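You operate a simulated robot arm through the tools that you are given. There is no shell and no other tool.

You are at the controls of a simulated robot arm. One attempt, no reset.

JOB
Put things in order on the top of the long table. At the end: the white cone stands where the yellow weight stood; the grey cone stands on top of the sample card (marked "56"); the yellow weight stands where the grey cone stood; the orange link stands on top of the tall box (marked "29"); whatever was shut is shut again. Leave all else as you found it, and nothing knocked over.

Only the result counts: the job must be done as asked and must still hold three seconds after the hand-in. Knocking over, shifting, dropping, spilling or breaking anything else fails it.

ROBOT AND FRAMES
A 6-joint arm with a two-finger parallel gripper, fixed in place. Base frame: the origin is at the foot of the arm, x ahead of it, y to its left, z up; the work surface is at about z = 920. Readings come in mm, rad, newtons and seconds.
With the tool pointing down near the work surface it reaches from about 220 to 620 mm from the base axis. Its first joint turns from -1.152 to 1.152 rad. Payload 2.7 kg.
The tool frame sits at the grasp point between the pads (the TCP): z along the fingers, y along the line on which they close. The tips reach 23 mm beyond it. The gripper opens to 94 mm. The fingers are 38 mm wide and 10 mm thick; the gripper's body (54 by 96 mm) begins 39 mm behind the TCP.
Orientation is that of the tool frame in the base frame, as a unit quaternion [x, y, z, w]. With the fingers straight down and closing along the base's y, the tool's x points along the base's -x, its y along +y and its z along -z.

CONTROLS
- The arm moves only by the tool apply_moves. Its argument "motion" is a list that holds one entry, the list of rows, each a list of 7 numbers: the turn, a rotation vector about the tool's x, y, z in rad, then the shift along the tool's x, y, z in mm, then the opening, from 0 (shut) to 1 (fully open). In form: [[[ax, ay, az, dx, dy, dz, hand], ...]]. A call has 1 to 20 rows; each row is the pose to reach, as a shift and turn from the pose commanded when the call began, along the tool's axes at that moment. Each row takes 0.2 s and may step no farther than 50 mm and 0.15 rad from the row before; otherwise, or with a gripper value out of range, the whole call is refused. A pose out of reach is approached as far as the arm can. The call stops where the force on the tool passes 40 N (or 10 N more than at its start, if that is more) or the arm is blocked; 0.2 s more then pass. Each finger travels about 45 mm/s and halts on what it meets, pressing with about 33 N; the grip force reading is that of the motor and also rises with nothing between the fingers. The clock runs only during rows and for 0.2 s after the last one: add rows that repeat a pose to give the fingers time. It gives the time, the measured TCP pose, the force on the tool (base axes), the opening and the grip force at its end, in the units of the frame above (readings bear some noise), with the torque about the TCP (base axes, N m) and any sound that the robot's microphone picked up, and new pictures: "show" is both (left out), scene, wrist or none.
- Cameras (640 x 400 px; columns grow to the right, rows downward): "scene" is fixed at [90.9, -448.9, 1402.8]; the picture's right is [0.60, -0.80, 0.00], its down [-0.47, -0.35, -0.81] and it looks along [0.65, 0.48, -0.59] (base axes); focal length 242 px, centre (320, 200). "wrist" rides on the gripper at [87, 16, -74] in the tool frame; the picture's right is [-0.18, 0.98, 0.00], its down [-0.58, -0.11, -0.81] and it looks along [-0.79, -0.15, 0.59] (tool axes); focal length 243 px, centre (320, 200). There is no depth. A picture from a camera that has moved, and an enlarged one, comes with that camera's place and axes in the base frame and with its lens.
- inspect(camera, box): a new picture of the part [left, top, right, bottom] of that camera's present view, enlarged. No time passes.
- job_done(): hands the job in; it is judged then, once.

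Places have to be worked out from the pictures, the camera data and where the tool is seen. Open the gripper and draw the arm clear of the work before you hand the job in, unless the task says otherwise.

The tools are called after ">>>" as a command line: name --argument value ..., lists and objects as JSON in quotes. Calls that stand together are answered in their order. apply_moves: Moves the arm, as the interface text tells. Its arguments: {"type":"object","properties":{"motion":{"type":"array","items":{"type":"array","items":{"type":"array","items":{"type":"number"}}}},"show":{"type":"string","enum":["both","scene","wrist","none"]}},"required":["motion"]} The other tools are called the same way: inspect (camera, box) takes an enlarged picture of a part of a camera's view; job_done () hands the job in.

At the start:

```text
time_s: 0.0
tcp_pos: [387.0, -97.7, 1255.4]
orientation: [-0.001, 1.0, 0.001, 0.0]
wrist_force: [0.2, -0.1, -0.3]
ft_torque: [0.0, 0.03, 0.01]
width: 93.9
finger_force: 0.0
```

scene: 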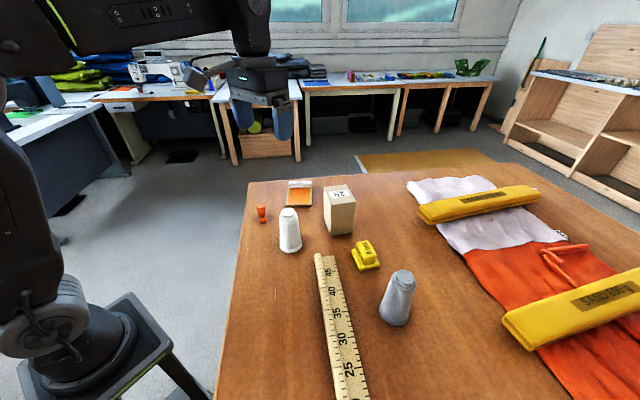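
wrist: 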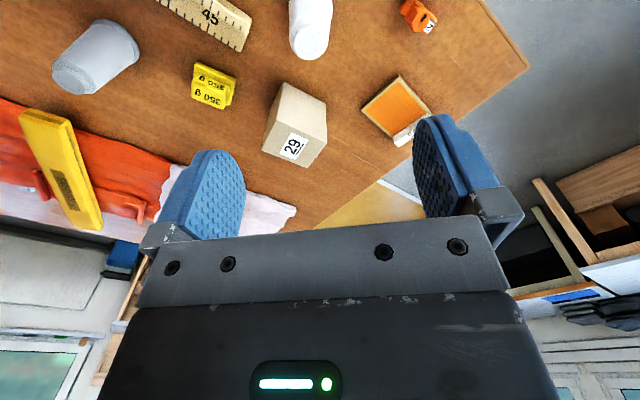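

I see the two cones, yellow weight, tall box, orange link, sample card and cloth with sandbags. I enlarge the relevant parts to locate them accurately.

>>> inspect --camera "scene" --box '[240, 160, 440, 285]'

>>> inspect --camera "scene" --box '[300, 230, 460, 330]'

>>> inspect --camera "wrist" --box '[240, 0, 560, 200]'

>>> inspect --camera "wrist" --box '[0, 0, 320, 200]'

```text
3.20 times, centred on (340, 222) of scene
camera zoom: at [90.9, -448.9, 1402.8], right [0.6, -0.8, 0.0], down [-0.47, -0.35, -0.81], along [0.65, 0.48, -0.59], focal length 775 px, centre (256, 128)
```

zoom: 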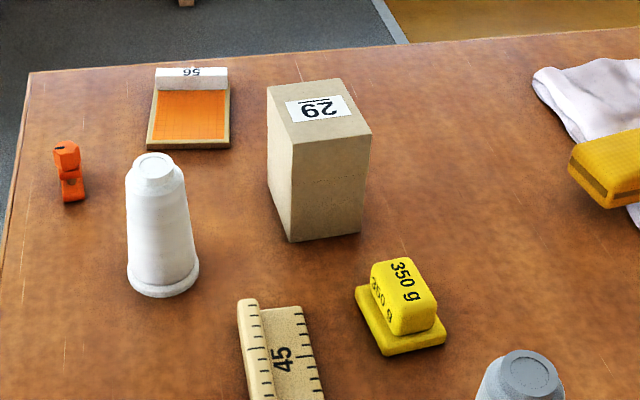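

```text
4.00 times, centred on (380, 280) of scene
camera zoom: at [90.9, -448.9, 1402.8], right [0.6, -0.8, 0.0], down [-0.47, -0.35, -0.81], along [0.65, 0.48, -0.59], focal length 969 px, centre (80, -120)
```

zoom: 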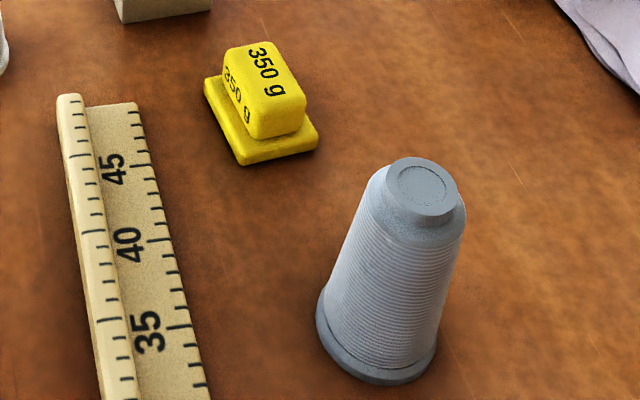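

```text
2.00 times, centred on (400, 100) of wrist
camera zoom: at [299.1, -79.6, 1330.0], right [0.18, 0.98, 0.0], down [0.58, -0.11, 0.81], along [0.79, -0.15, -0.59], focal length 485 px, centre (160, 400)
```

zoom: 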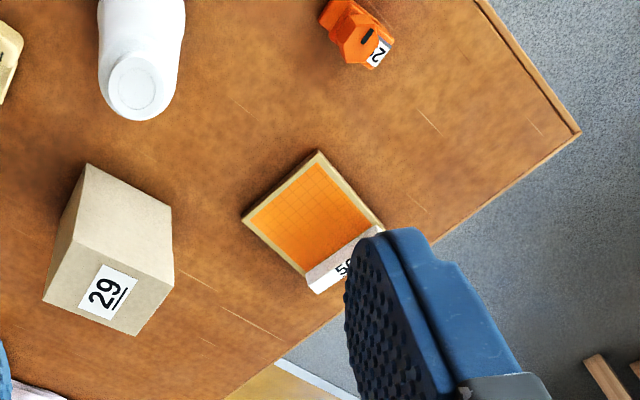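

```text
2.00 times, centred on (160, 100) of wrist
camera zoom: at [299.1, -79.6, 1330.0], right [0.18, 0.98, 0.0], down [0.58, -0.11, 0.81], along [0.79, -0.15, -0.59], focal length 485 px, centre (640, 400)
```

zoom: 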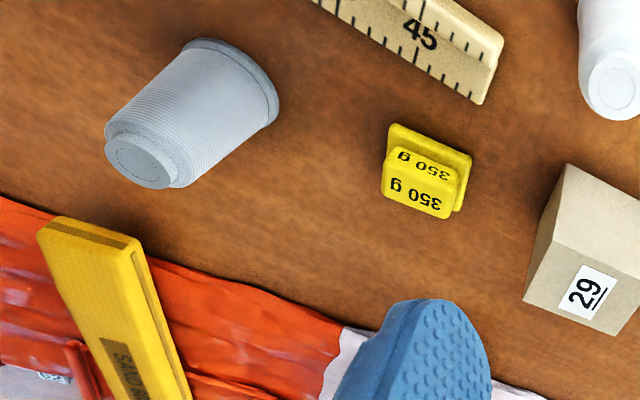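

Estimates (base mm): white cone ≈(408,-112), grey cone ≈(395,-412), both ≈118 tall; yellow weight ≈(484,-296); card ≈(590,15); box top ≈(554,-165,1029); link ≈(430,20). First I move above the grey cone to check its position with the wrist camera.

>>> apply_moves --motion '[[[0, 0, 0, -1, -39, 15, 1], [0, 0, 0, -2, -78, 30, 1], [0, 0, 0, -3, -117, 45, 1], [0, 0, 0, -4, -156, 60, 1], [0, 0, 0, -5, -195, 75, 1], [0, 0, 0, -6, -234, 90, 1], [0, 0, 0, -7, -274, 105, 1], [0, 0, 0, -8, -314, 125, 1], [0, 0, 0, -8, -314, 125, 1]]]'

```text
time_s: 2.0
tcp_pos: [392.7, -411.6, 1130.1]
orientation: [-0.001, 1.0, -0.001, 0.001]
wrist_force: [0.1, 0.2, 0.1]
ft_torque: [0.0, 0.0, 0.0]
width: 94.1
finger_force: 0.1
camera wrist: at [305.3, -395.7, 1205.3], right [0.18, 0.98, 0.0], down [0.58, -0.11, 0.81], along [0.79, -0.15, -0.59], focal length 243 px, centre (320, 200)
```

scene: 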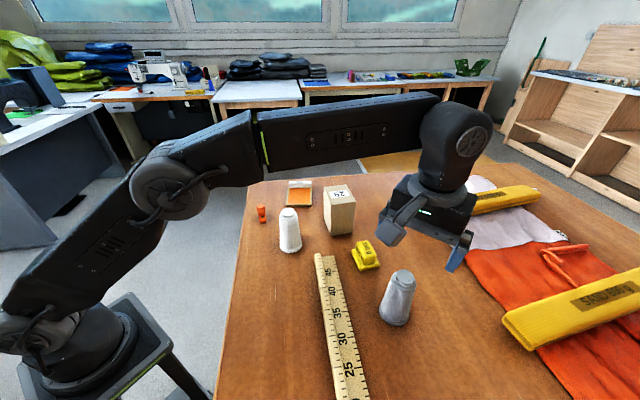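
wrist: 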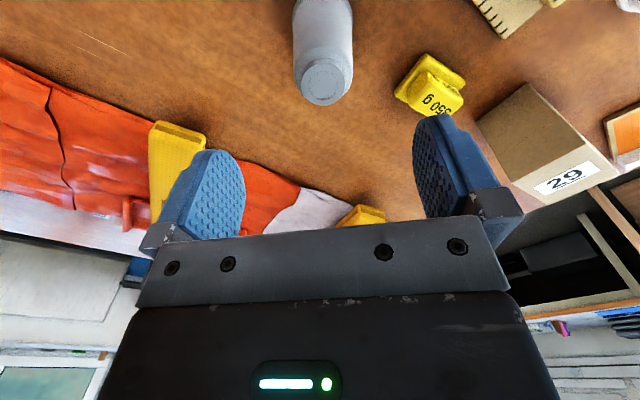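

The grey cone's top lies about (390,-409) by the wrist view, almost directly under the tool. I go down to just above its top for a check.

>>> apply_moves --motion '[[[0, 0, 0, 0, 1, 30, 1], [0, 0, 0, 0, 2, 58, 1], [0, 0, 0, 0, 2, 58, 1]]]' --show "wrist"

>>> inspect --camera "scene" --box '[330, 200, 490, 340]'

```text
time_s: 2.8
tcp_pos: [392.7, -409.0, 1074.0]
orientation: [0.0, 1.0, 0.0, 0.001]
wrist_force: [0.8, 0.8, 0.8]
ft_torque: [-0.01, 0.02, -0.01]
width: 93.8
finger_force: 0.0
camera wrist: at [306.2, -392.4, 1147.8], right [0.18, 0.98, 0.0], down [0.58, -0.11, 0.81], along [0.79, -0.15, -0.59], focal length 243 px, centre (320, 200)
```

wrist: 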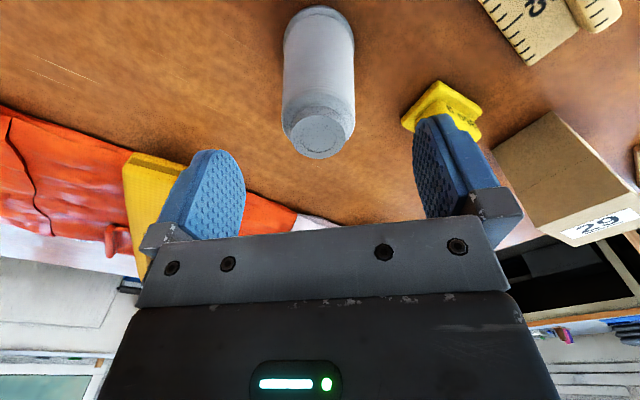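

```text
2.86 times, centred on (410, 270) of scene
camera zoom: at [90.9, -448.9, 1402.8], right [0.6, -0.8, 0.0], down [-0.47, -0.35, -0.81], along [0.65, 0.48, -0.59], focal length 692 px, centre (63, 0)
```

zoom: 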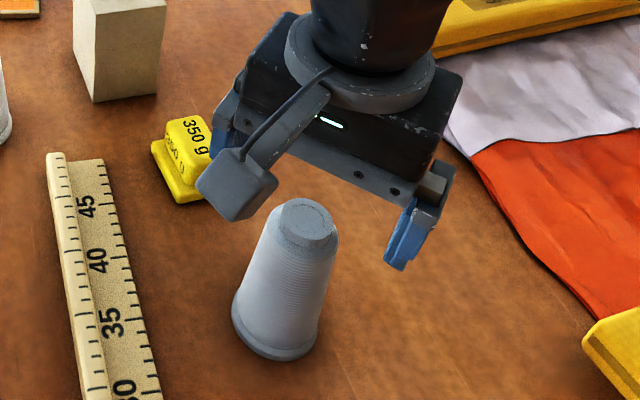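

The cone's knob is centred between the fingers (≈393,-409). I lower to z≈1014 so the pads straddle the upper cone body.

>>> apply_moves --motion '[[[0, 0, 0, 0, 0, 25, 1], [0, 0, 0, 0, 0, 45, 1], [0, 0, 0, 0, 0, 60, 1], [0, 0, 0, 0, 0, 60, 1]]]'

```text
time_s: 3.8
tcp_pos: [396.4, -407.5, 1011.4]
orientation: [-0.001, 1.0, 0.0, -0.001]
wrist_force: [0.2, 0.1, 0.7]
ft_torque: [0.01, -0.03, -0.02]
width: 94.0
finger_force: 0.0
camera wrist: at [308.3, -391.1, 1086.2], right [0.18, 0.98, 0.0], down [0.58, -0.11, 0.81], along [0.79, -0.15, -0.59], focal length 243 px, centre (320, 200)
```

scene: 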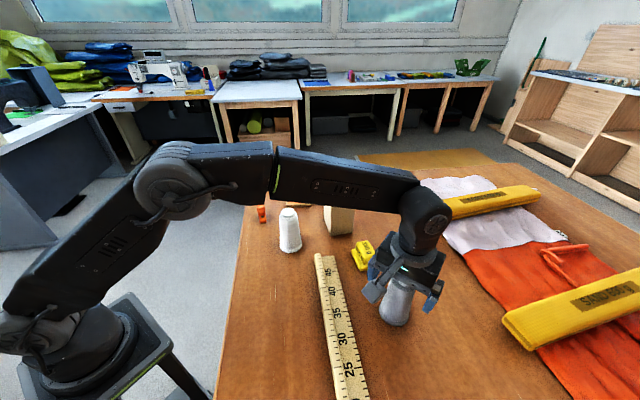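
wrist: 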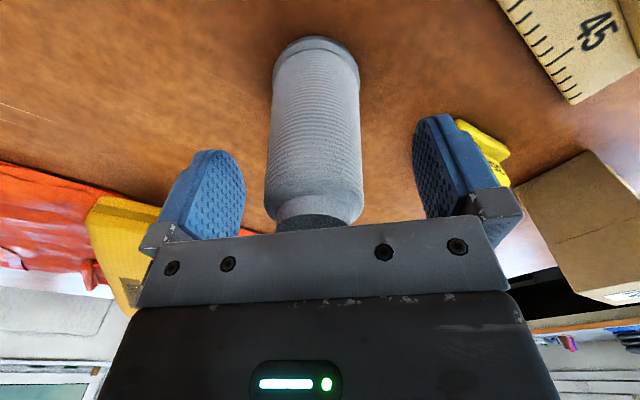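

The cone stands centred between the pads with the body clear above it. I close the gripper.

>>> apply_moves --motion '[[[0, 0, 0, 0, 0, 0, 0], [0, 0, 0, 0, 0, 0, 0], [0, 0, 0, 0, 0, 0, 0], [0, 0, 0, 0, 0, 0, 0], [0, 0, 0, 0, 0, 0, 0]]]'

```text
time_s: 5.0
tcp_pos: [395.1, -406.9, 1012.4]
orientation: [-0.001, 1.0, 0.0, 0.002]
wrist_force: [-0.1, -1.4, 0.3]
ft_torque: [-0.03, 0.01, 0.0]
width: 47.8
finger_force: 33.4
camera wrist: at [308.3, -391.2, 1086.7], right [0.18, 0.98, 0.0], down [0.58, -0.11, 0.81], along [0.79, -0.15, -0.59], focal length 243 px, centre (320, 200)
```

scene: 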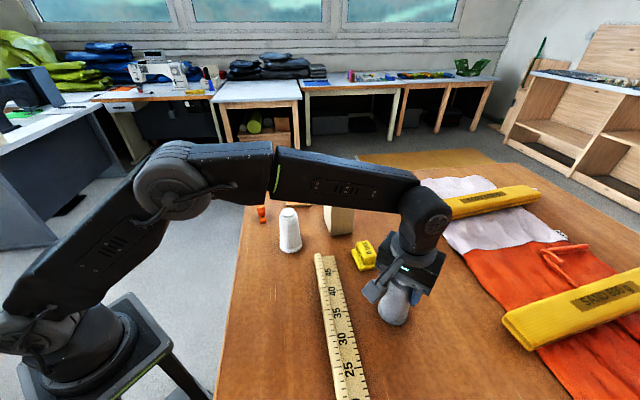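
wrist: 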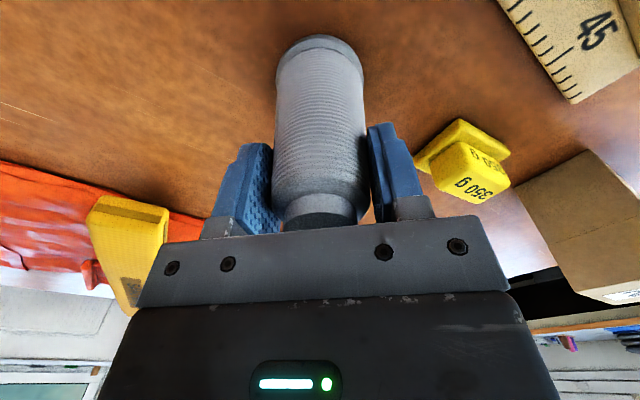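

Gripped at 47.8 mm width. I lift straight up 155 mm to see that it holds.

>>> apply_moves --motion '[[[0, 0, 0, 0, 0, -10, 0], [0, 0, 0, 0, 0, -40, 0], [0, 0, 0, 0, 0, -80, 0], [0, 0, 0, 0, 0, -120, 0], [0, 0, 0, 0, 0, -155, 0], [0, 0, 0, 0, 0, -155, 0]]]'

```text
time_s: 6.4
tcp_pos: [395.1, -409.2, 1167.5]
orientation: [-0.001, 1.0, 0.002, 0.0]
wrist_force: [-0.3, -0.5, -1.9]
ft_torque: [0.03, -0.01, -0.01]
width: 47.7
finger_force: 32.9
camera wrist: at [307.8, -393.8, 1242.2], right [0.18, 0.98, 0.0], down [0.58, -0.11, 0.81], along [0.79, -0.15, -0.59], focal length 243 px, centre (320, 200)
```

scene: 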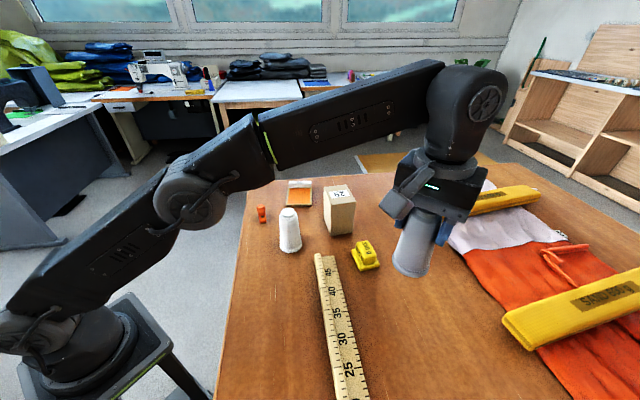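
wrist: 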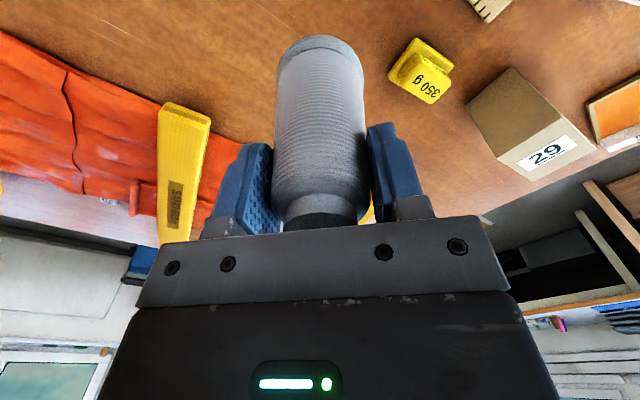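

The cone is held upright and firm. Before carrying it over I zoom on the card, link and box from the scene camera for accurate positions.

>>> inspect --camera "scene" --box '[280, 172, 328, 212]'

>>> inspect --camera "scene" --box '[246, 194, 286, 227]'

>>> inspect --camera "scene" --box '[340, 230, 390, 275]'

>>> inspect --camera "scene" --box '[315, 175, 365, 240]'

```text
10.00 times, centred on (304, 192) of scene
camera zoom: at [91.0, -448.9, 1402.8], right [0.6, -0.8, 0.0], down [-0.47, -0.35, -0.81], along [0.65, 0.48, -0.59], focal length 2422 px, centre (480, 280)
```

zoom: 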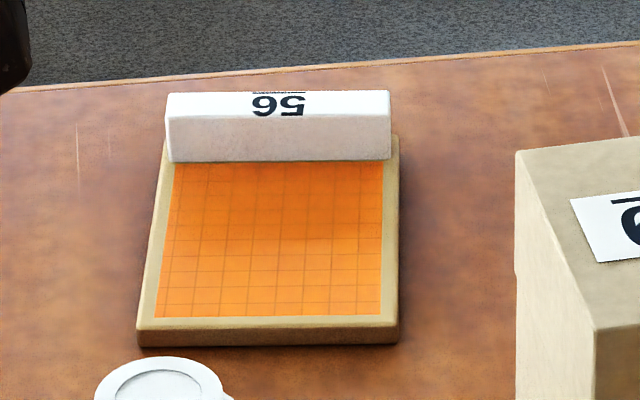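

```text
12.12 times, centred on (266, 210) of scene
camera zoom: at [91.0, -448.9, 1402.8], right [0.6, -0.8, 0.0], down [-0.47, -0.35, -0.81], along [0.65, 0.48, -0.59], focal length 2936 px, centre (974, 73)
```

zoom: 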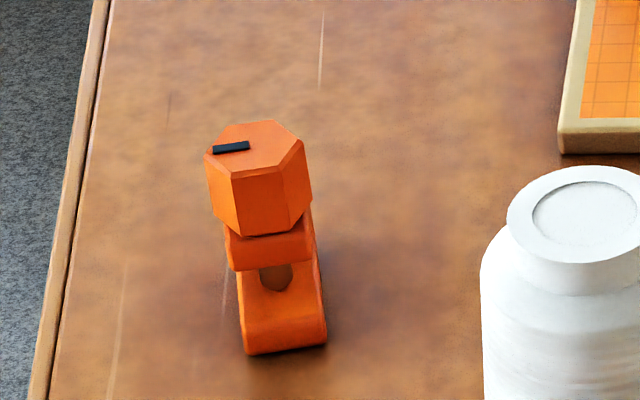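

```text
8.89 times, centred on (365, 252) of scene
camera zoom: at [91.0, -448.9, 1402.8], right [0.6, -0.8, 0.0], down [-0.47, -0.35, -0.81], along [0.65, 0.48, -0.59], focal length 2153 px, centre (-80, -267)
```

zoom: 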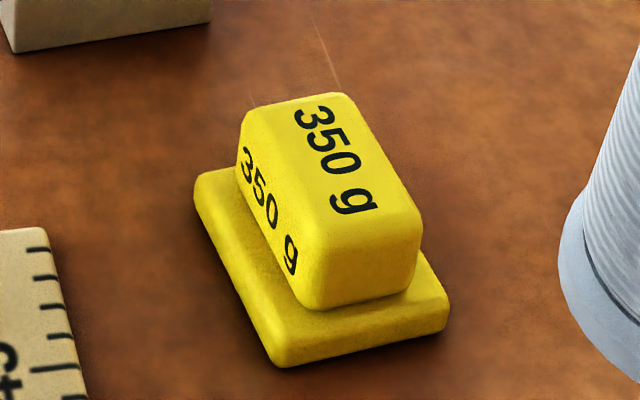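

```text
6.15 times, centred on (340, 208) of scene
camera zoom: at [91.0, -448.9, 1402.8], right [0.6, -0.8, 0.0], down [-0.47, -0.35, -0.81], along [0.65, 0.48, -0.59], focal length 1490 px, centre (197, 154)
```

zoom: 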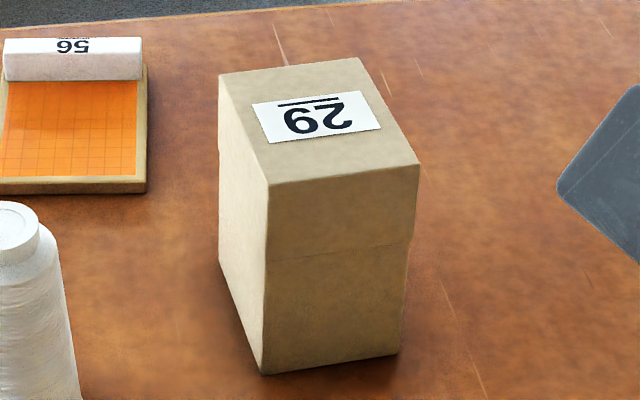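

The card's free orange area centres at about (588,13), with a raised "56" block behind it (starting ≈48 mm further). I carry the cone above it at the current height, its bottom ≈1075, clear of the box.

>>> apply_moves --motion '[[[0, 0, 0, -10, 22, 0, 0], [0, 0, 0, -28, 62, 0, 0], [0, 0, 0, -47, 104, 0, 0], [0, 0, 0, -66, 146, 0, 0], [0, 0, 0, -85, 188, 0, 0], [0, 0, 0, -104, 230, 0, 0], [0, 0, 0, -123, 272, 0, 0], [0, 0, 0, -142, 314, 0, 0], [0, 0, 0, -161, 356, 0, 0], [0, 0, 0, -178, 394, 0, 0], [0, 0, 0, -191, 423, 0, 0], [0, 0, 0, -191, 423, 0, 0]]]'

>>> inspect --camera "scene" --box '[240, 140, 368, 220]'

```text
time_s: 9.0
tcp_pos: [576.5, 14.9, 1161.1]
orientation: [-0.001, 1.0, -0.001, 0.0]
wrist_force: [0.1, 0.1, -2.5]
ft_torque: [-0.03, 0.0, -0.02]
width: 47.7
finger_force: 33.0
out of reach, approached as far as the arm can: row 11, 12
camera wrist: at [488.7, 31.4, 1235.4], right [0.18, 0.98, 0.0], down [0.58, -0.11, 0.81], along [0.79, -0.15, -0.59], focal length 243 px, centre (320, 200)
```

scene: 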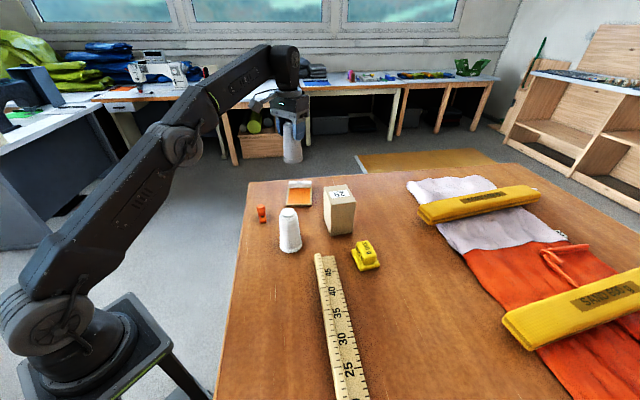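
wrist: 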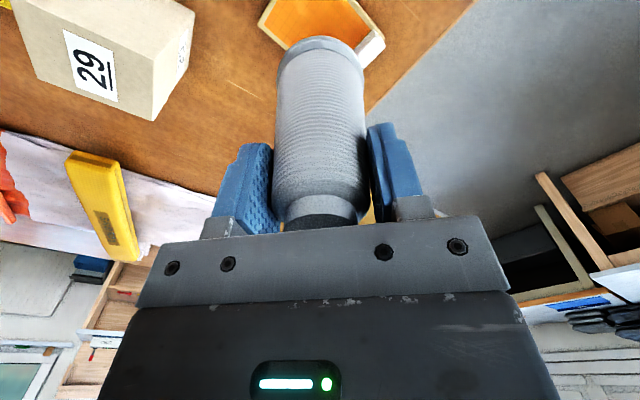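

```text
5.00 times, centred on (304, 180) of scene
camera zoom: at [91.0, -448.9, 1402.8], right [0.6, -0.8, 0.0], down [-0.47, -0.35, -0.81], along [0.65, 0.48, -0.59], focal length 1211 px, centre (400, 300)
```

zoom: 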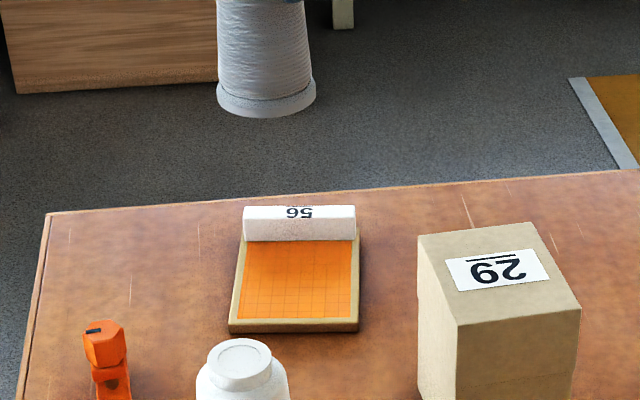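

The reach limit held it at ≈(577,15,1162); reach grows lower down. I descend part-way and re-measure.

>>> apply_moves --motion '[[[0, 0, 0, 0, 0, 30, 0], [0, 0, 0, 0, 0, 60, 0], [0, 0, 0, 0, 0, 80, 0], [0, 0, 0, 0, 0, 80, 0]]]'

>>> inspect --camera "scene" --box '[240, 140, 368, 220]'

```text
time_s: 10.0
tcp_pos: [575.3, 14.6, 1081.0]
orientation: [-0.001, 1.0, 0.0, -0.001]
wrist_force: [0.6, -0.2, -1.5]
ft_torque: [0.0, -0.02, 0.01]
width: 47.5
finger_force: 33.6
camera wrist: at [487.8, 31.8, 1156.1], right [0.18, 0.98, 0.0], down [0.58, -0.11, 0.81], along [0.79, -0.15, -0.59], focal length 243 px, centre (320, 200)
```

scene: 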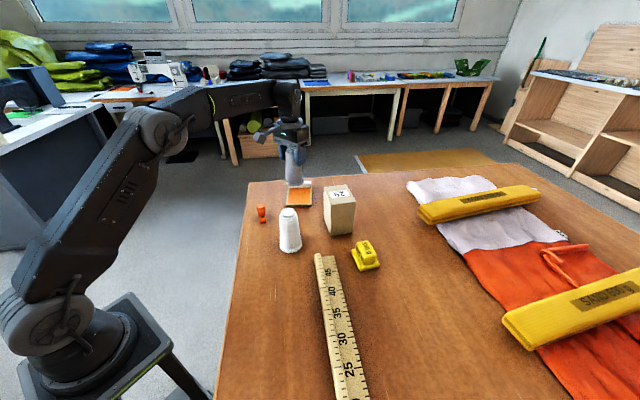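
wrist: 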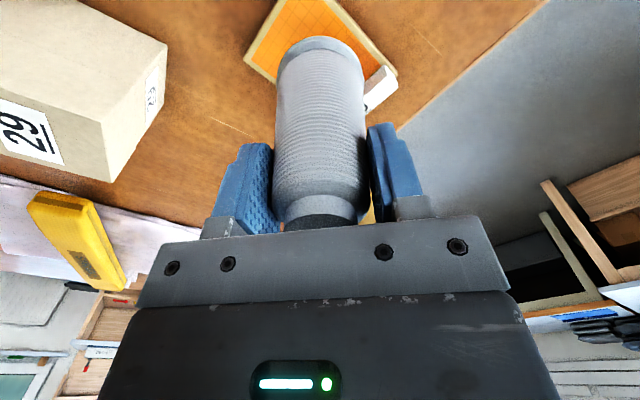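

```text
5.00 times, centred on (304, 180) of scene
camera zoom: at [91.0, -448.9, 1402.8], right [0.6, -0.8, 0.0], down [-0.47, -0.35, -0.81], along [0.65, 0.48, -0.59], focal length 1211 px, centre (400, 300)
```

zoom: 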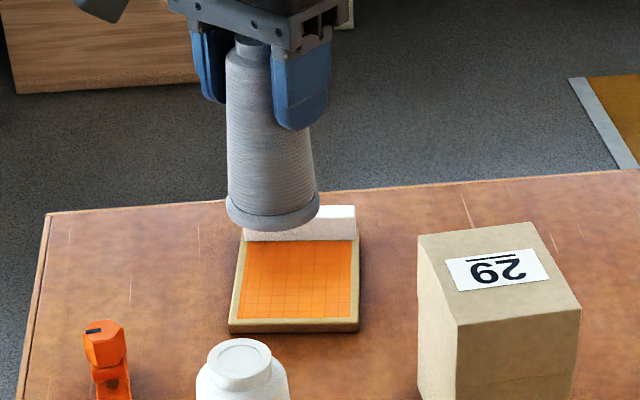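

The arm is now at (576,14.5,1081); by the scene camera the cone sits a few mm left and 11 mm short of the card's free centre. I correct and lower to ≈15 mm above the card.

>>> apply_moves --motion '[[[0, 0, 0, -5, -2, 20, 0], [0, 0, 0, -11, -4, 40, 0], [0, 0, 0, -11, -4, 46, 0], [0, 0, 0, -11, -4, 46, 0]]]'

>>> inspect --camera "scene" --box '[256, 150, 352, 210]'

>>> inspect --camera "wrist" --box '[220, 0, 420, 125]'

```text
time_s: 11.0
tcp_pos: [586.7, 11.7, 1034.7]
orientation: [-0.001, 1.0, 0.0, 0.001]
wrist_force: [-0.2, -0.5, -2.4]
ft_torque: [-0.01, 0.0, 0.0]
width: 47.9
finger_force: 33.0
camera wrist: at [499.2, 26.7, 1110.1], right [0.18, 0.98, 0.0], down [0.58, -0.11, 0.81], along [0.79, -0.15, -0.59], focal length 243 px, centre (320, 200)
```

scene: 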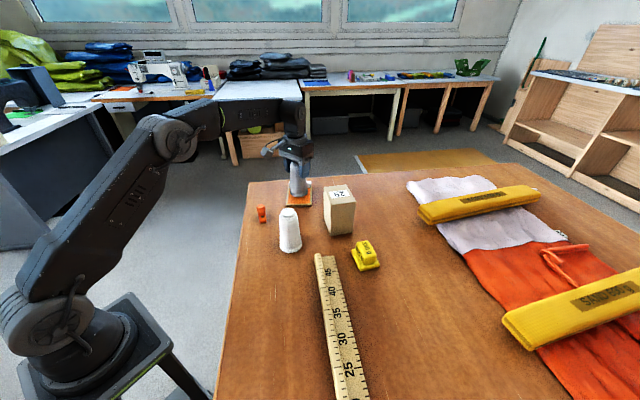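
wrist: 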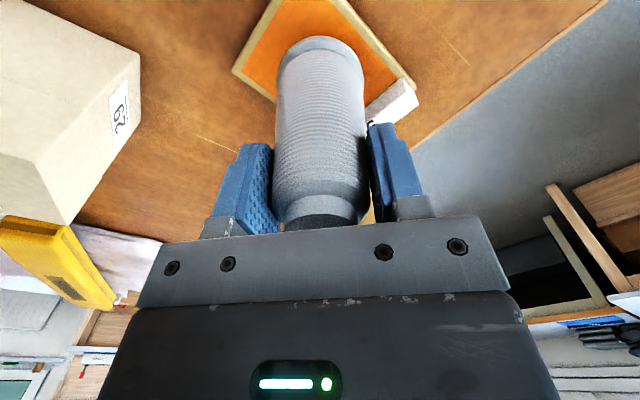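

```text
6.67 times, centred on (304, 180) of scene
camera zoom: at [91.0, -448.9, 1402.8], right [0.6, -0.8, 0.0], down [-0.47, -0.35, -0.81], along [0.65, 0.48, -0.59], focal length 1615 px, centre (427, 333)
```

zoom: 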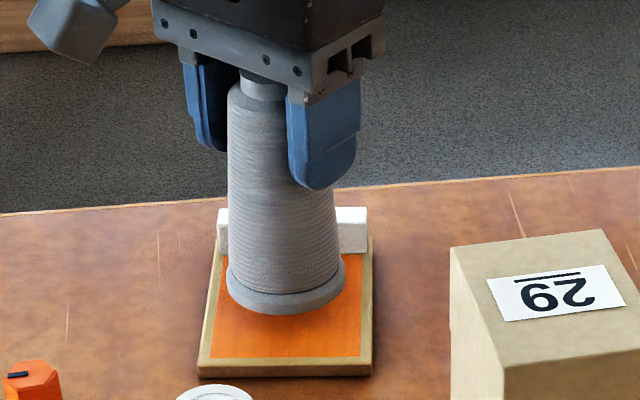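

```text
3.20 times, centred on (320, 62) of wrist
camera zoom: at [499.2, 26.7, 1110.1], right [0.18, 0.98, 0.0], down [0.58, -0.11, 0.81], along [0.79, -0.15, -0.59], focal length 776 px, centre (320, 640)
```

zoom: 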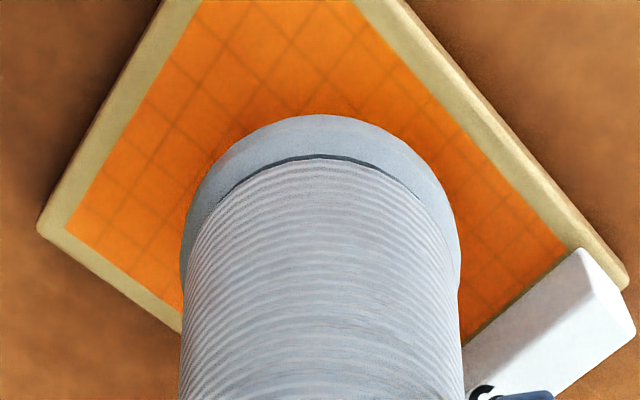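

The cone hovers ~13 mm over the free area and well centred. I lower it slowly, watching the force.

>>> apply_moves --motion '[[[0, 0, 0, 0, 0, 4, 0], [0, 0, 0, 0, 0, 8, 0], [0, 0, 0, 0, 0, 10, 0], [0, 0, 0, 0, 0, 10, 0]]]' --show "none"

>>> inspect --camera "scene" --box '[280, 172, 328, 212]'

```text
time_s: 12.0
tcp_pos: [586.9, 9.2, 1025.3]
orientation: [-0.001, 1.0, 0.0, 0.001]
wrist_force: [0.0, -0.2, -1.4]
ft_torque: [0.02, -0.01, 0.0]
width: 47.8
finger_force: 33.2
```

```text
10.00 times, centred on (304, 192) of scene
camera zoom: at [91.0, -448.9, 1402.8], right [0.6, -0.8, 0.0], down [-0.47, -0.35, -0.81], along [0.65, 0.48, -0.59], focal length 2422 px, centre (480, 280)
```

zoom: 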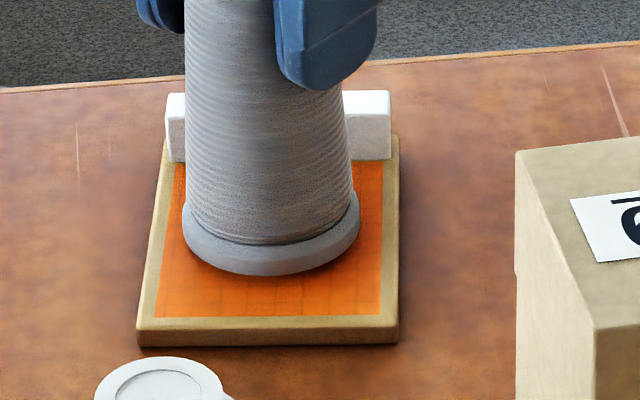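

Force still shows only the cone's weight, so it isn't down yet. I go on in small steps.

>>> apply_moves --motion '[[[0, 0, 0, 0, 0, 1.5, 0], [0, 0, 0, 0, 0, 3, 0], [0, 0, 0, 0, 0, 3, 0]]]' --show "none"

```text
time_s: 12.8
tcp_pos: [586.8, 10.5, 1022.0]
orientation: [-0.001, 1.0, 0.0, 0.0]
wrist_force: [-1.7, 0.1, -1.6]
ft_torque: [0.01, 0.01, -0.01]
width: 47.9
finger_force: 32.8
```

>>> apply_moves --motion '[[[0, 0, 0, 0, 0, 1, 0], [0, 0, 0, 0, 0, 2, 0], [0, 0, 0, 0, 0, 2, 0]]]' --show "none"

>>> inspect --camera "scene" --box '[280, 172, 328, 212]'

```text
time_s: 13.6
tcp_pos: [585.9, 11.0, 1021.6]
orientation: [-0.001, 1.0, -0.001, 0.001]
wrist_force: [-0.8, -0.7, 1.0]
ft_torque: [0.08, 0.0, 0.03]
width: 47.7
finger_force: 32.6
```

```text
10.00 times, centred on (304, 192) of scene
camera zoom: at [90.9, -448.9, 1402.8], right [0.6, -0.8, 0.0], down [-0.47, -0.35, -0.81], along [0.65, 0.48, -0.59], focal length 2422 px, centre (480, 280)
```

zoom: 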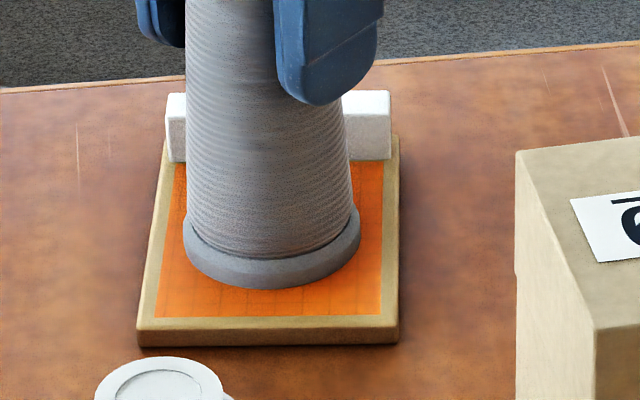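

Force flipped to +1 N and height matches the plate: the cone rests on the card. I press 1 mm more to confirm contact, then release.

>>> apply_moves --motion '[[[0, 0, 0, 0, 0, 0.7, 0], [0, 0, 0, 0, 0, 0.7, 0]]]' --show "none"

```text
time_s: 14.2
tcp_pos: [586.6, 9.8, 1020.4]
orientation: [-0.001, 1.0, 0.0, 0.002]
wrist_force: [-2.9, 0.7, 8.1]
ft_torque: [0.15, 0.21, 0.03]
width: 48.0
finger_force: 32.9
```

Clear contact (8 N). I open the gripper slowly and check.

>>> apply_moves --motion '[[[0, 0, 0, 0, 0, 0, 0.6], [0, 0, 0, 0, 0, 0, 0.8], [0, 0, 0, 0, 0, 0, 1], [0, 0, 0, 0, 0, 0, 1], [0, 0, 0, 0, 0, 0, 1]]]'

>>> inspect --camera "scene" --box '[280, 172, 328, 212]'

```text
time_s: 15.4
tcp_pos: [585.5, 10.1, 1019.2]
orientation: [-0.001, 1.0, 0.0, 0.001]
wrist_force: [0.1, 0.0, 0.2]
ft_torque: [0.02, 0.0, -0.04]
width: 93.8
finger_force: 0.1
camera wrist: at [498.9, 26.2, 1094.4], right [0.18, 0.98, 0.0], down [0.58, -0.11, 0.81], along [0.79, -0.15, -0.59], focal length 243 px, centre (320, 200)
```

scene: 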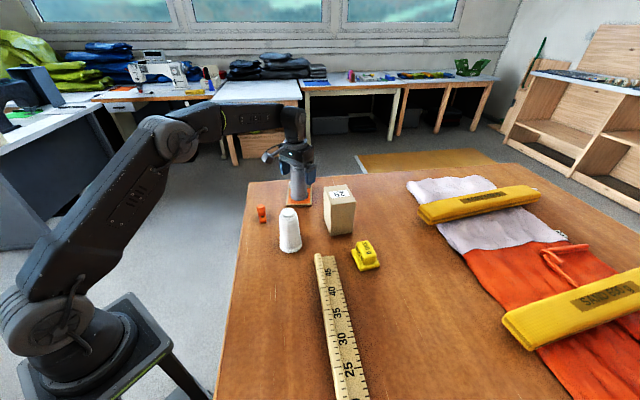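
wrist: 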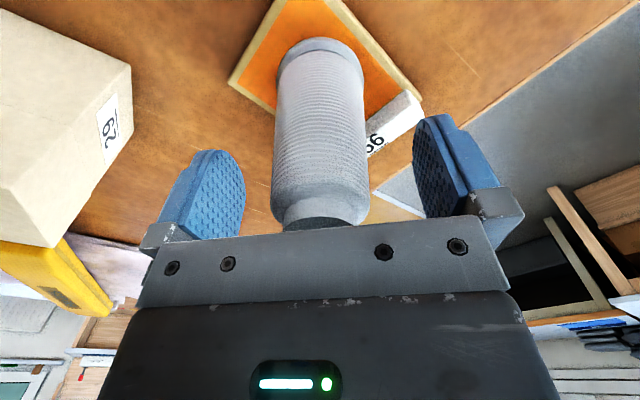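

```text
10.00 times, centred on (304, 192) of scene
camera zoom: at [90.9, -448.9, 1402.8], right [0.6, -0.8, 0.0], down [-0.47, -0.35, -0.81], along [0.65, 0.48, -0.59], focal length 2422 px, centre (480, 280)
```

zoom: 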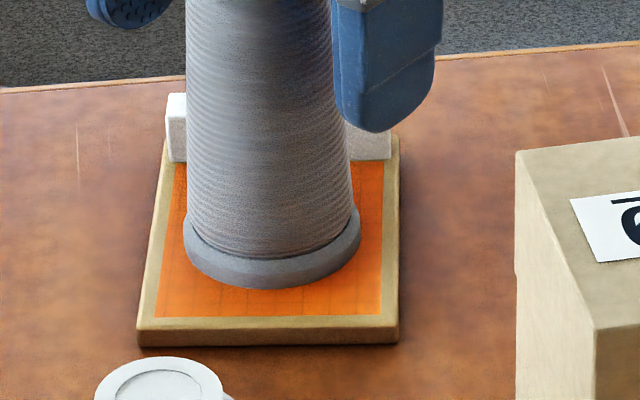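

The grey cone stands alone on the card. I rise clear, then travel above the yellow weight (≈(484,-296), turned ≈-37°), turning the tool to match.

>>> apply_moves --motion '[[[0, 0, 0, 0, 0, -20, 1], [0, 0, 0, 0, 0, -55, 1], [0, 0, 0, 0, 0, -88, 1], [0, 0, 0.05, 13, -30, -88, 1], [0, 0, 0.18, 26, -75, -88, 1], [0, 0, 0.31, 42, -120, -88, 1], [0, 0, 0.44, 57, -165, -88, 1], [0, 0, 0.55, 72, -210, -88, 1], [0, 0, 0.62, 87, -255, -88, 1], [0, 0, 0.645, 103, -300, -88, 1], [0, 0, 0.645, 103, -306, -75, 1], [0, 0, 0.645, 103, -306, -50, 1], [0, 0, 0.645, 103, -306, -50, 1]]]'

>>> inspect --camera "wrist" --box '[200, 0, 480, 175]'

>>> inspect --camera "scene" --box '[240, 160, 440, 285]'

```text
time_s: 18.2
tcp_pos: [483.8, -296.5, 1068.5]
orientation: [0.316, 0.949, 0.0, 0.001]
wrist_force: [0.0, -0.1, -1.0]
ft_torque: [0.03, -0.01, -0.02]
width: 93.8
finger_force: 0.0
camera wrist: at [423.0, -230.5, 1144.3], right [0.74, 0.68, 0.0], down [0.4, -0.44, 0.81], along [0.55, -0.59, -0.59], focal length 243 px, centre (320, 200)
```

scene: 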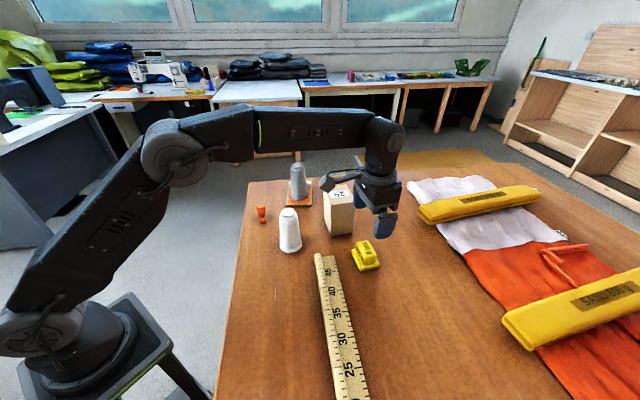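
wrist: 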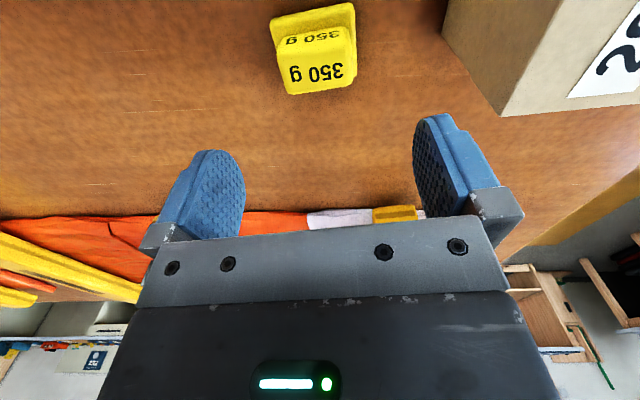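

```text
2.29 times, centred on (340, 88) of wrist
camera zoom: at [423.0, -230.5, 1144.3], right [0.74, 0.68, 0.0], down [0.4, -0.44, 0.81], along [0.55, -0.59, -0.59], focal length 555 px, centre (274, 457)
```

zoom: 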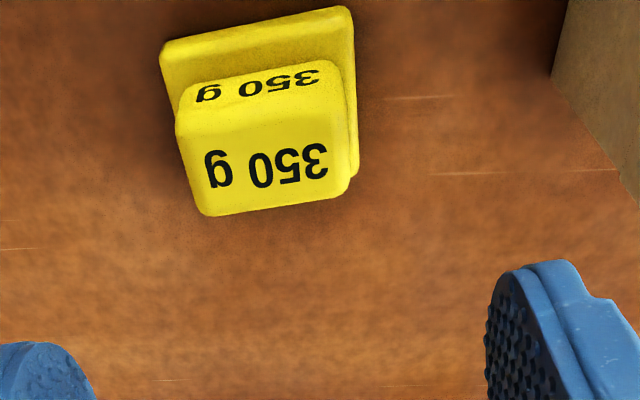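

```text
3.20 times, centred on (340, 222) of scene
camera zoom: at [90.9, -448.9, 1402.8], right [0.6, -0.8, 0.0], down [-0.47, -0.35, -0.81], along [0.65, 0.48, -0.59], focal length 775 px, centre (256, 128)
```

zoom: 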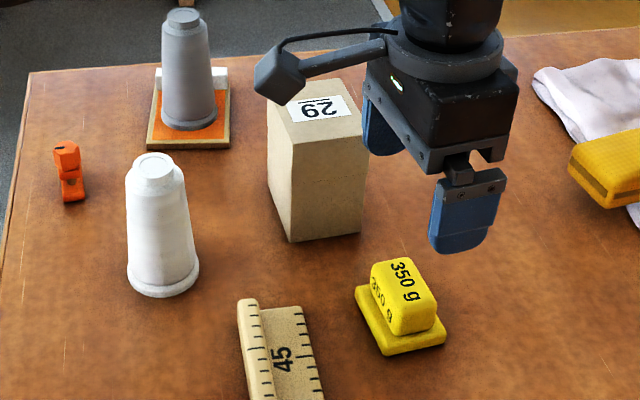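

The wrist view puts the weight's block at ≈(482,-295), aligned with the tool's yaw, top ≈961. I descend to z≈959 with tips just above its base plate.

>>> apply_moves --motion '[[[0, 0, 0, 1.5, 0, 35, 1], [0, 0, 0, 1.5, 0, 70, 1], [0, 0, 0, 1.5, 0, 95, 1], [0, 0, 0, 1.5, 0, 108, 1], [0, 0, 0, 1.5, 0, 108, 1]]]'

>>> inspect --camera "scene" --box '[330, 200, 410, 275]'

```text
time_s: 19.4
tcp_pos: [481.7, -294.6, 960.8]
orientation: [0.316, 0.949, 0.0, -0.001]
wrist_force: [-0.7, 0.7, -0.7]
ft_torque: [-0.01, 0.03, 0.02]
width: 94.1
finger_force: 0.1
camera wrist: at [422.3, -229.6, 1036.3], right [0.74, 0.68, 0.0], down [0.4, -0.44, 0.81], along [0.55, -0.59, -0.59], focal length 243 px, centre (320, 200)
```

scene: 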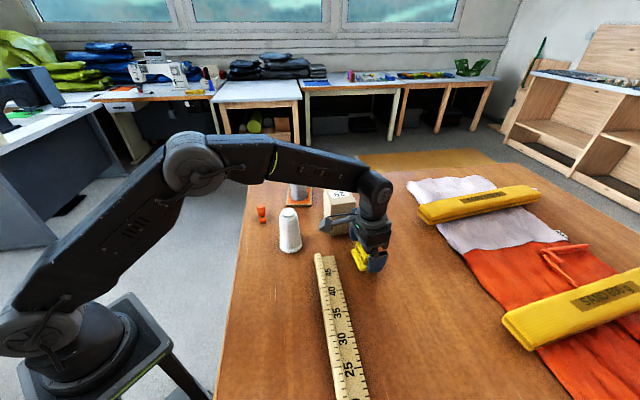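
wrist: 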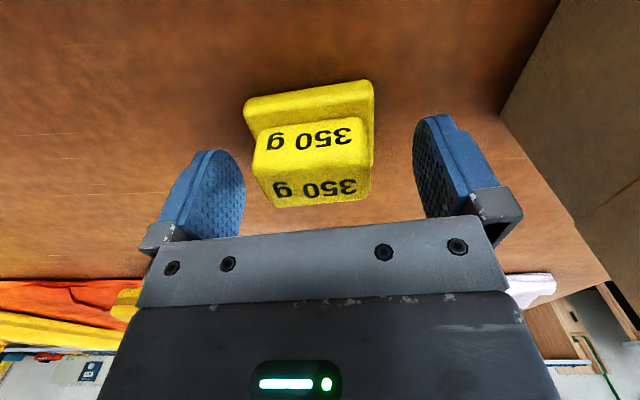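

```text
5.33 times, centred on (370, 238) of scene
camera zoom: at [90.9, -448.9, 1402.8], right [0.6, -0.8, 0.0], down [-0.47, -0.35, -0.81], along [0.65, 0.48, -0.59], focal length 1292 px, centre (53, 0)
```

zoom: 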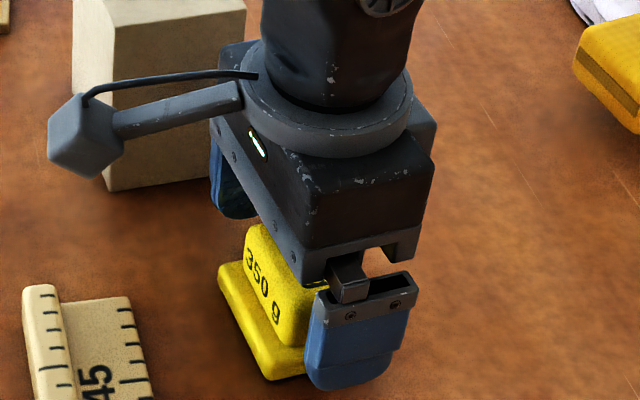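

The block sits right at the grasp point. I close.

>>> apply_moves --motion '[[[0, 0, 0, 0, 0, 0, 0], [0, 0, 0, 0, 0, 0, 0], [0, 0, 0, 0, 0, 0, 0], [0, 0, 0, 0, 0, 0, 0], [0, 0, 0, 0, 0, 0, 0]]]'

```text
time_s: 20.6
tcp_pos: [483.2, -295.0, 961.7]
orientation: [0.316, 0.949, 0.0, 0.0]
wrist_force: [-1.2, -0.7, 0.5]
ft_torque: [-0.12, 0.06, -0.02]
width: 53.8
finger_force: 33.0
camera wrist: at [422.2, -229.8, 1036.6], right [0.74, 0.68, 0.0], down [0.4, -0.44, 0.81], along [0.55, -0.59, -0.59], focal length 243 px, centre (320, 200)
```

scene: 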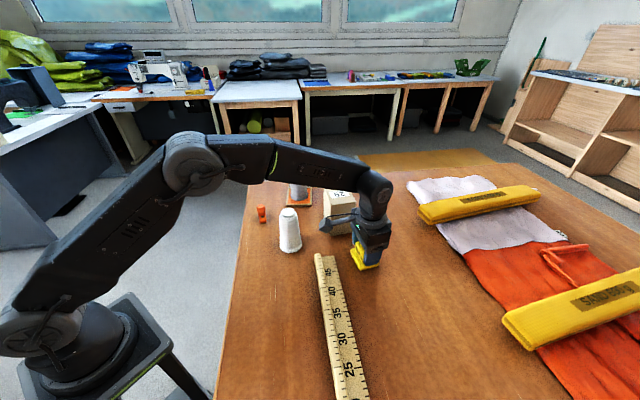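
wrist: 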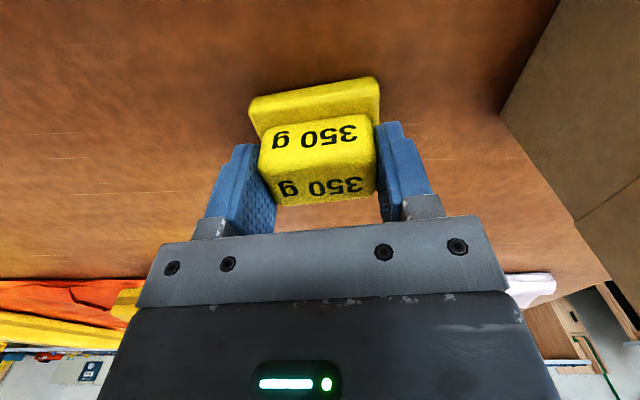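

Gripped (53.8 mm). I lift 60 mm and carry it to the grey cone's former place (≈395,-409.5).

>>> apply_moves --motion '[[[0, 0, 0, 0, 0, -10, 0], [0, 0, 0, 0, 0, -35, 0], [0, 0, 0, 0, 0, -60, 0], [0, 0, 0, 0.5, -36, -60, 0], [0, 0, 0, 1, -72, -60, 0], [0, 0, 0, 1.5, -110, -60, 0], [0, 0, 0, 1.7, -144.6, -60, 0], [0, 0, 0, 1.7, -144.6, -40, 0], [0, 0, 0, 1.7, -144.6, -15, 0], [0, 0, 0, 1.7, -144.6, -15, 0]]]'

>>> inspect --camera "scene" --box '[330, 220, 460, 330]'

```text
time_s: 22.8
tcp_pos: [393.7, -408.9, 977.0]
orientation: [0.317, 0.948, 0.0, 0.0]
wrist_force: [0.7, 0.6, -4.0]
ft_torque: [-0.02, 0.01, -0.03]
width: 53.7
finger_force: 33.2
camera wrist: at [332.8, -343.7, 1052.1], right [0.74, 0.68, 0.0], down [0.4, -0.44, 0.81], along [0.55, -0.59, -0.59], focal length 243 px, centre (320, 200)
```

scene: 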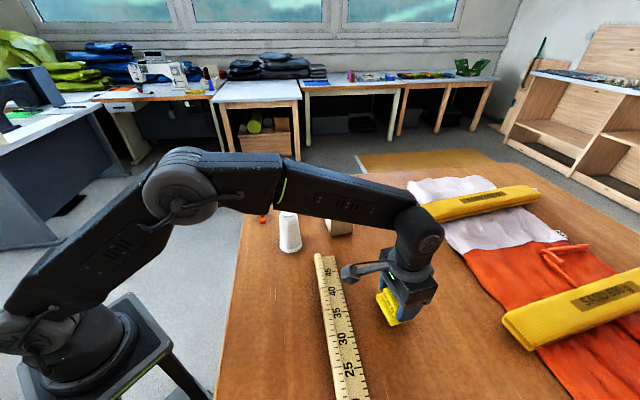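
wrist: 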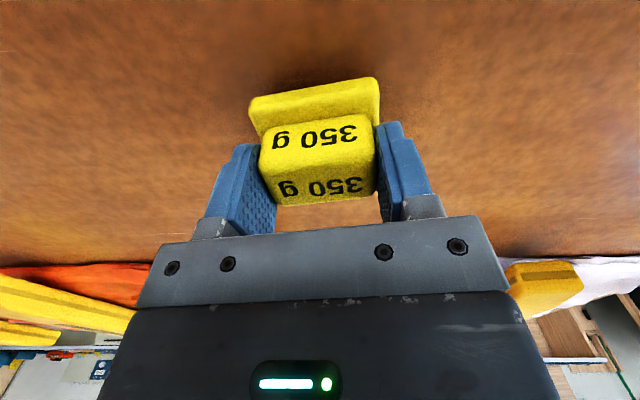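

```text
3.64 times, centred on (395, 275) of scene
camera zoom: at [91.0, -449.0, 1402.8], right [0.6, -0.8, 0.0], down [-0.47, -0.35, -0.81], along [0.65, 0.48, -0.59], focal length 881 px, centre (47, -73)
```

zoom: 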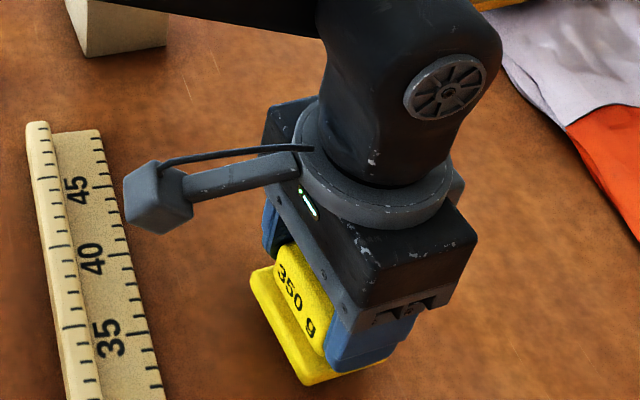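

It is over the spot with ~15 mm to go. I lower slowly to contact.

>>> apply_moves --motion '[[[0, 0, 0, 0, 0, 6, 0], [0, 0, 0, 0, 0, 11, 0], [0, 0, 0, 0, 0, 13, 0], [0, 0, 0, 0, 0, 14, 0], [0, 0, 0, 0, 0, 14, 0]]]' --show "none"

```text
time_s: 24.0
tcp_pos: [394.9, -409.2, 963.3]
orientation: [0.317, 0.949, 0.0, 0.0]
wrist_force: [0.0, -0.2, -3.2]
ft_torque: [0.03, -0.05, -0.02]
width: 53.8
finger_force: 33.0
```

>>> apply_moves --motion '[[[0, 0, 0, 0, 0, 0.8, 0], [0, 0, 0, 0, 0, 1.5, 0], [0, 0, 0, 0, 0, 1.5, 0]]]' --show "none"

```text
time_s: 24.8
tcp_pos: [394.7, -408.6, 961.2]
orientation: [0.316, 0.949, 0.0, 0.001]
wrist_force: [-1.2, 0.6, -0.8]
ft_torque: [-0.01, 0.1, 0.02]
width: 53.7
finger_force: 33.2
```

Load on the wrist dropped from 3.2 N to 0.8 N: contact has begun. A touch more, then open.

>>> apply_moves --motion '[[[0, 0, 0, 0, 0, 0.5, 0], [0, 0, 0, 0, 0, 0.5, 0]]]' --show "none"

>>> apply_moves --motion '[[[0, 0, 0, 0, 0, 0, 0.65], [0, 0, 0, 0, 0, 0, 0.8], [0, 0, 0, 0, 0, 0, 1], [0, 0, 0, 0, 0, 0, 1], [0, 0, 0, 0, 0, 0, 1]]]'

```text
time_s: 25.4
tcp_pos: [394.4, -409.4, 961.8]
orientation: [0.316, 0.949, 0.0, 0.0]
wrist_force: [-1.9, 0.2, 5.1]
ft_torque: [0.16, 0.23, 0.02]
width: 54.2
finger_force: 33.3
```

```text
time_s: 26.6
tcp_pos: [394.2, -408.4, 961.2]
orientation: [0.316, 0.949, -0.001, 0.0]
wrist_force: [-0.2, -0.2, -0.2]
ft_torque: [-0.03, 0.01, -0.03]
width: 94.0
finger_force: 0.1
camera wrist: at [334.3, -344.2, 1036.0], right [0.74, 0.68, 0.0], down [0.4, -0.44, 0.81], along [0.55, -0.59, -0.59], focal length 243 px, centre (320, 200)
```

scene: 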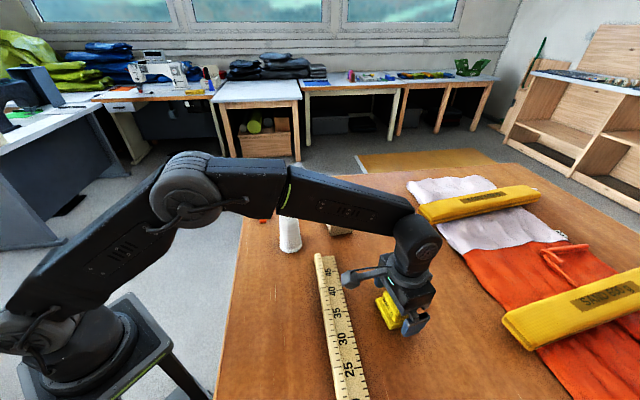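
wrist: 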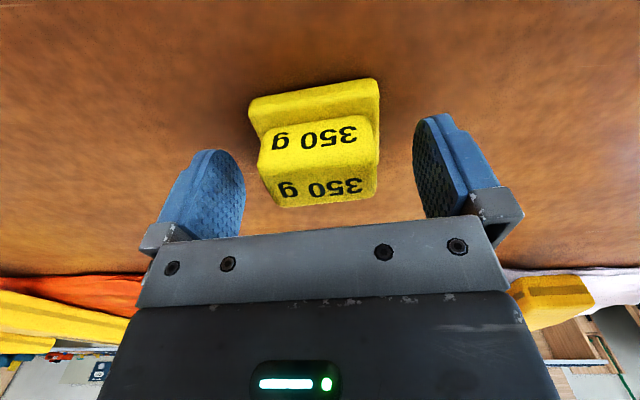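

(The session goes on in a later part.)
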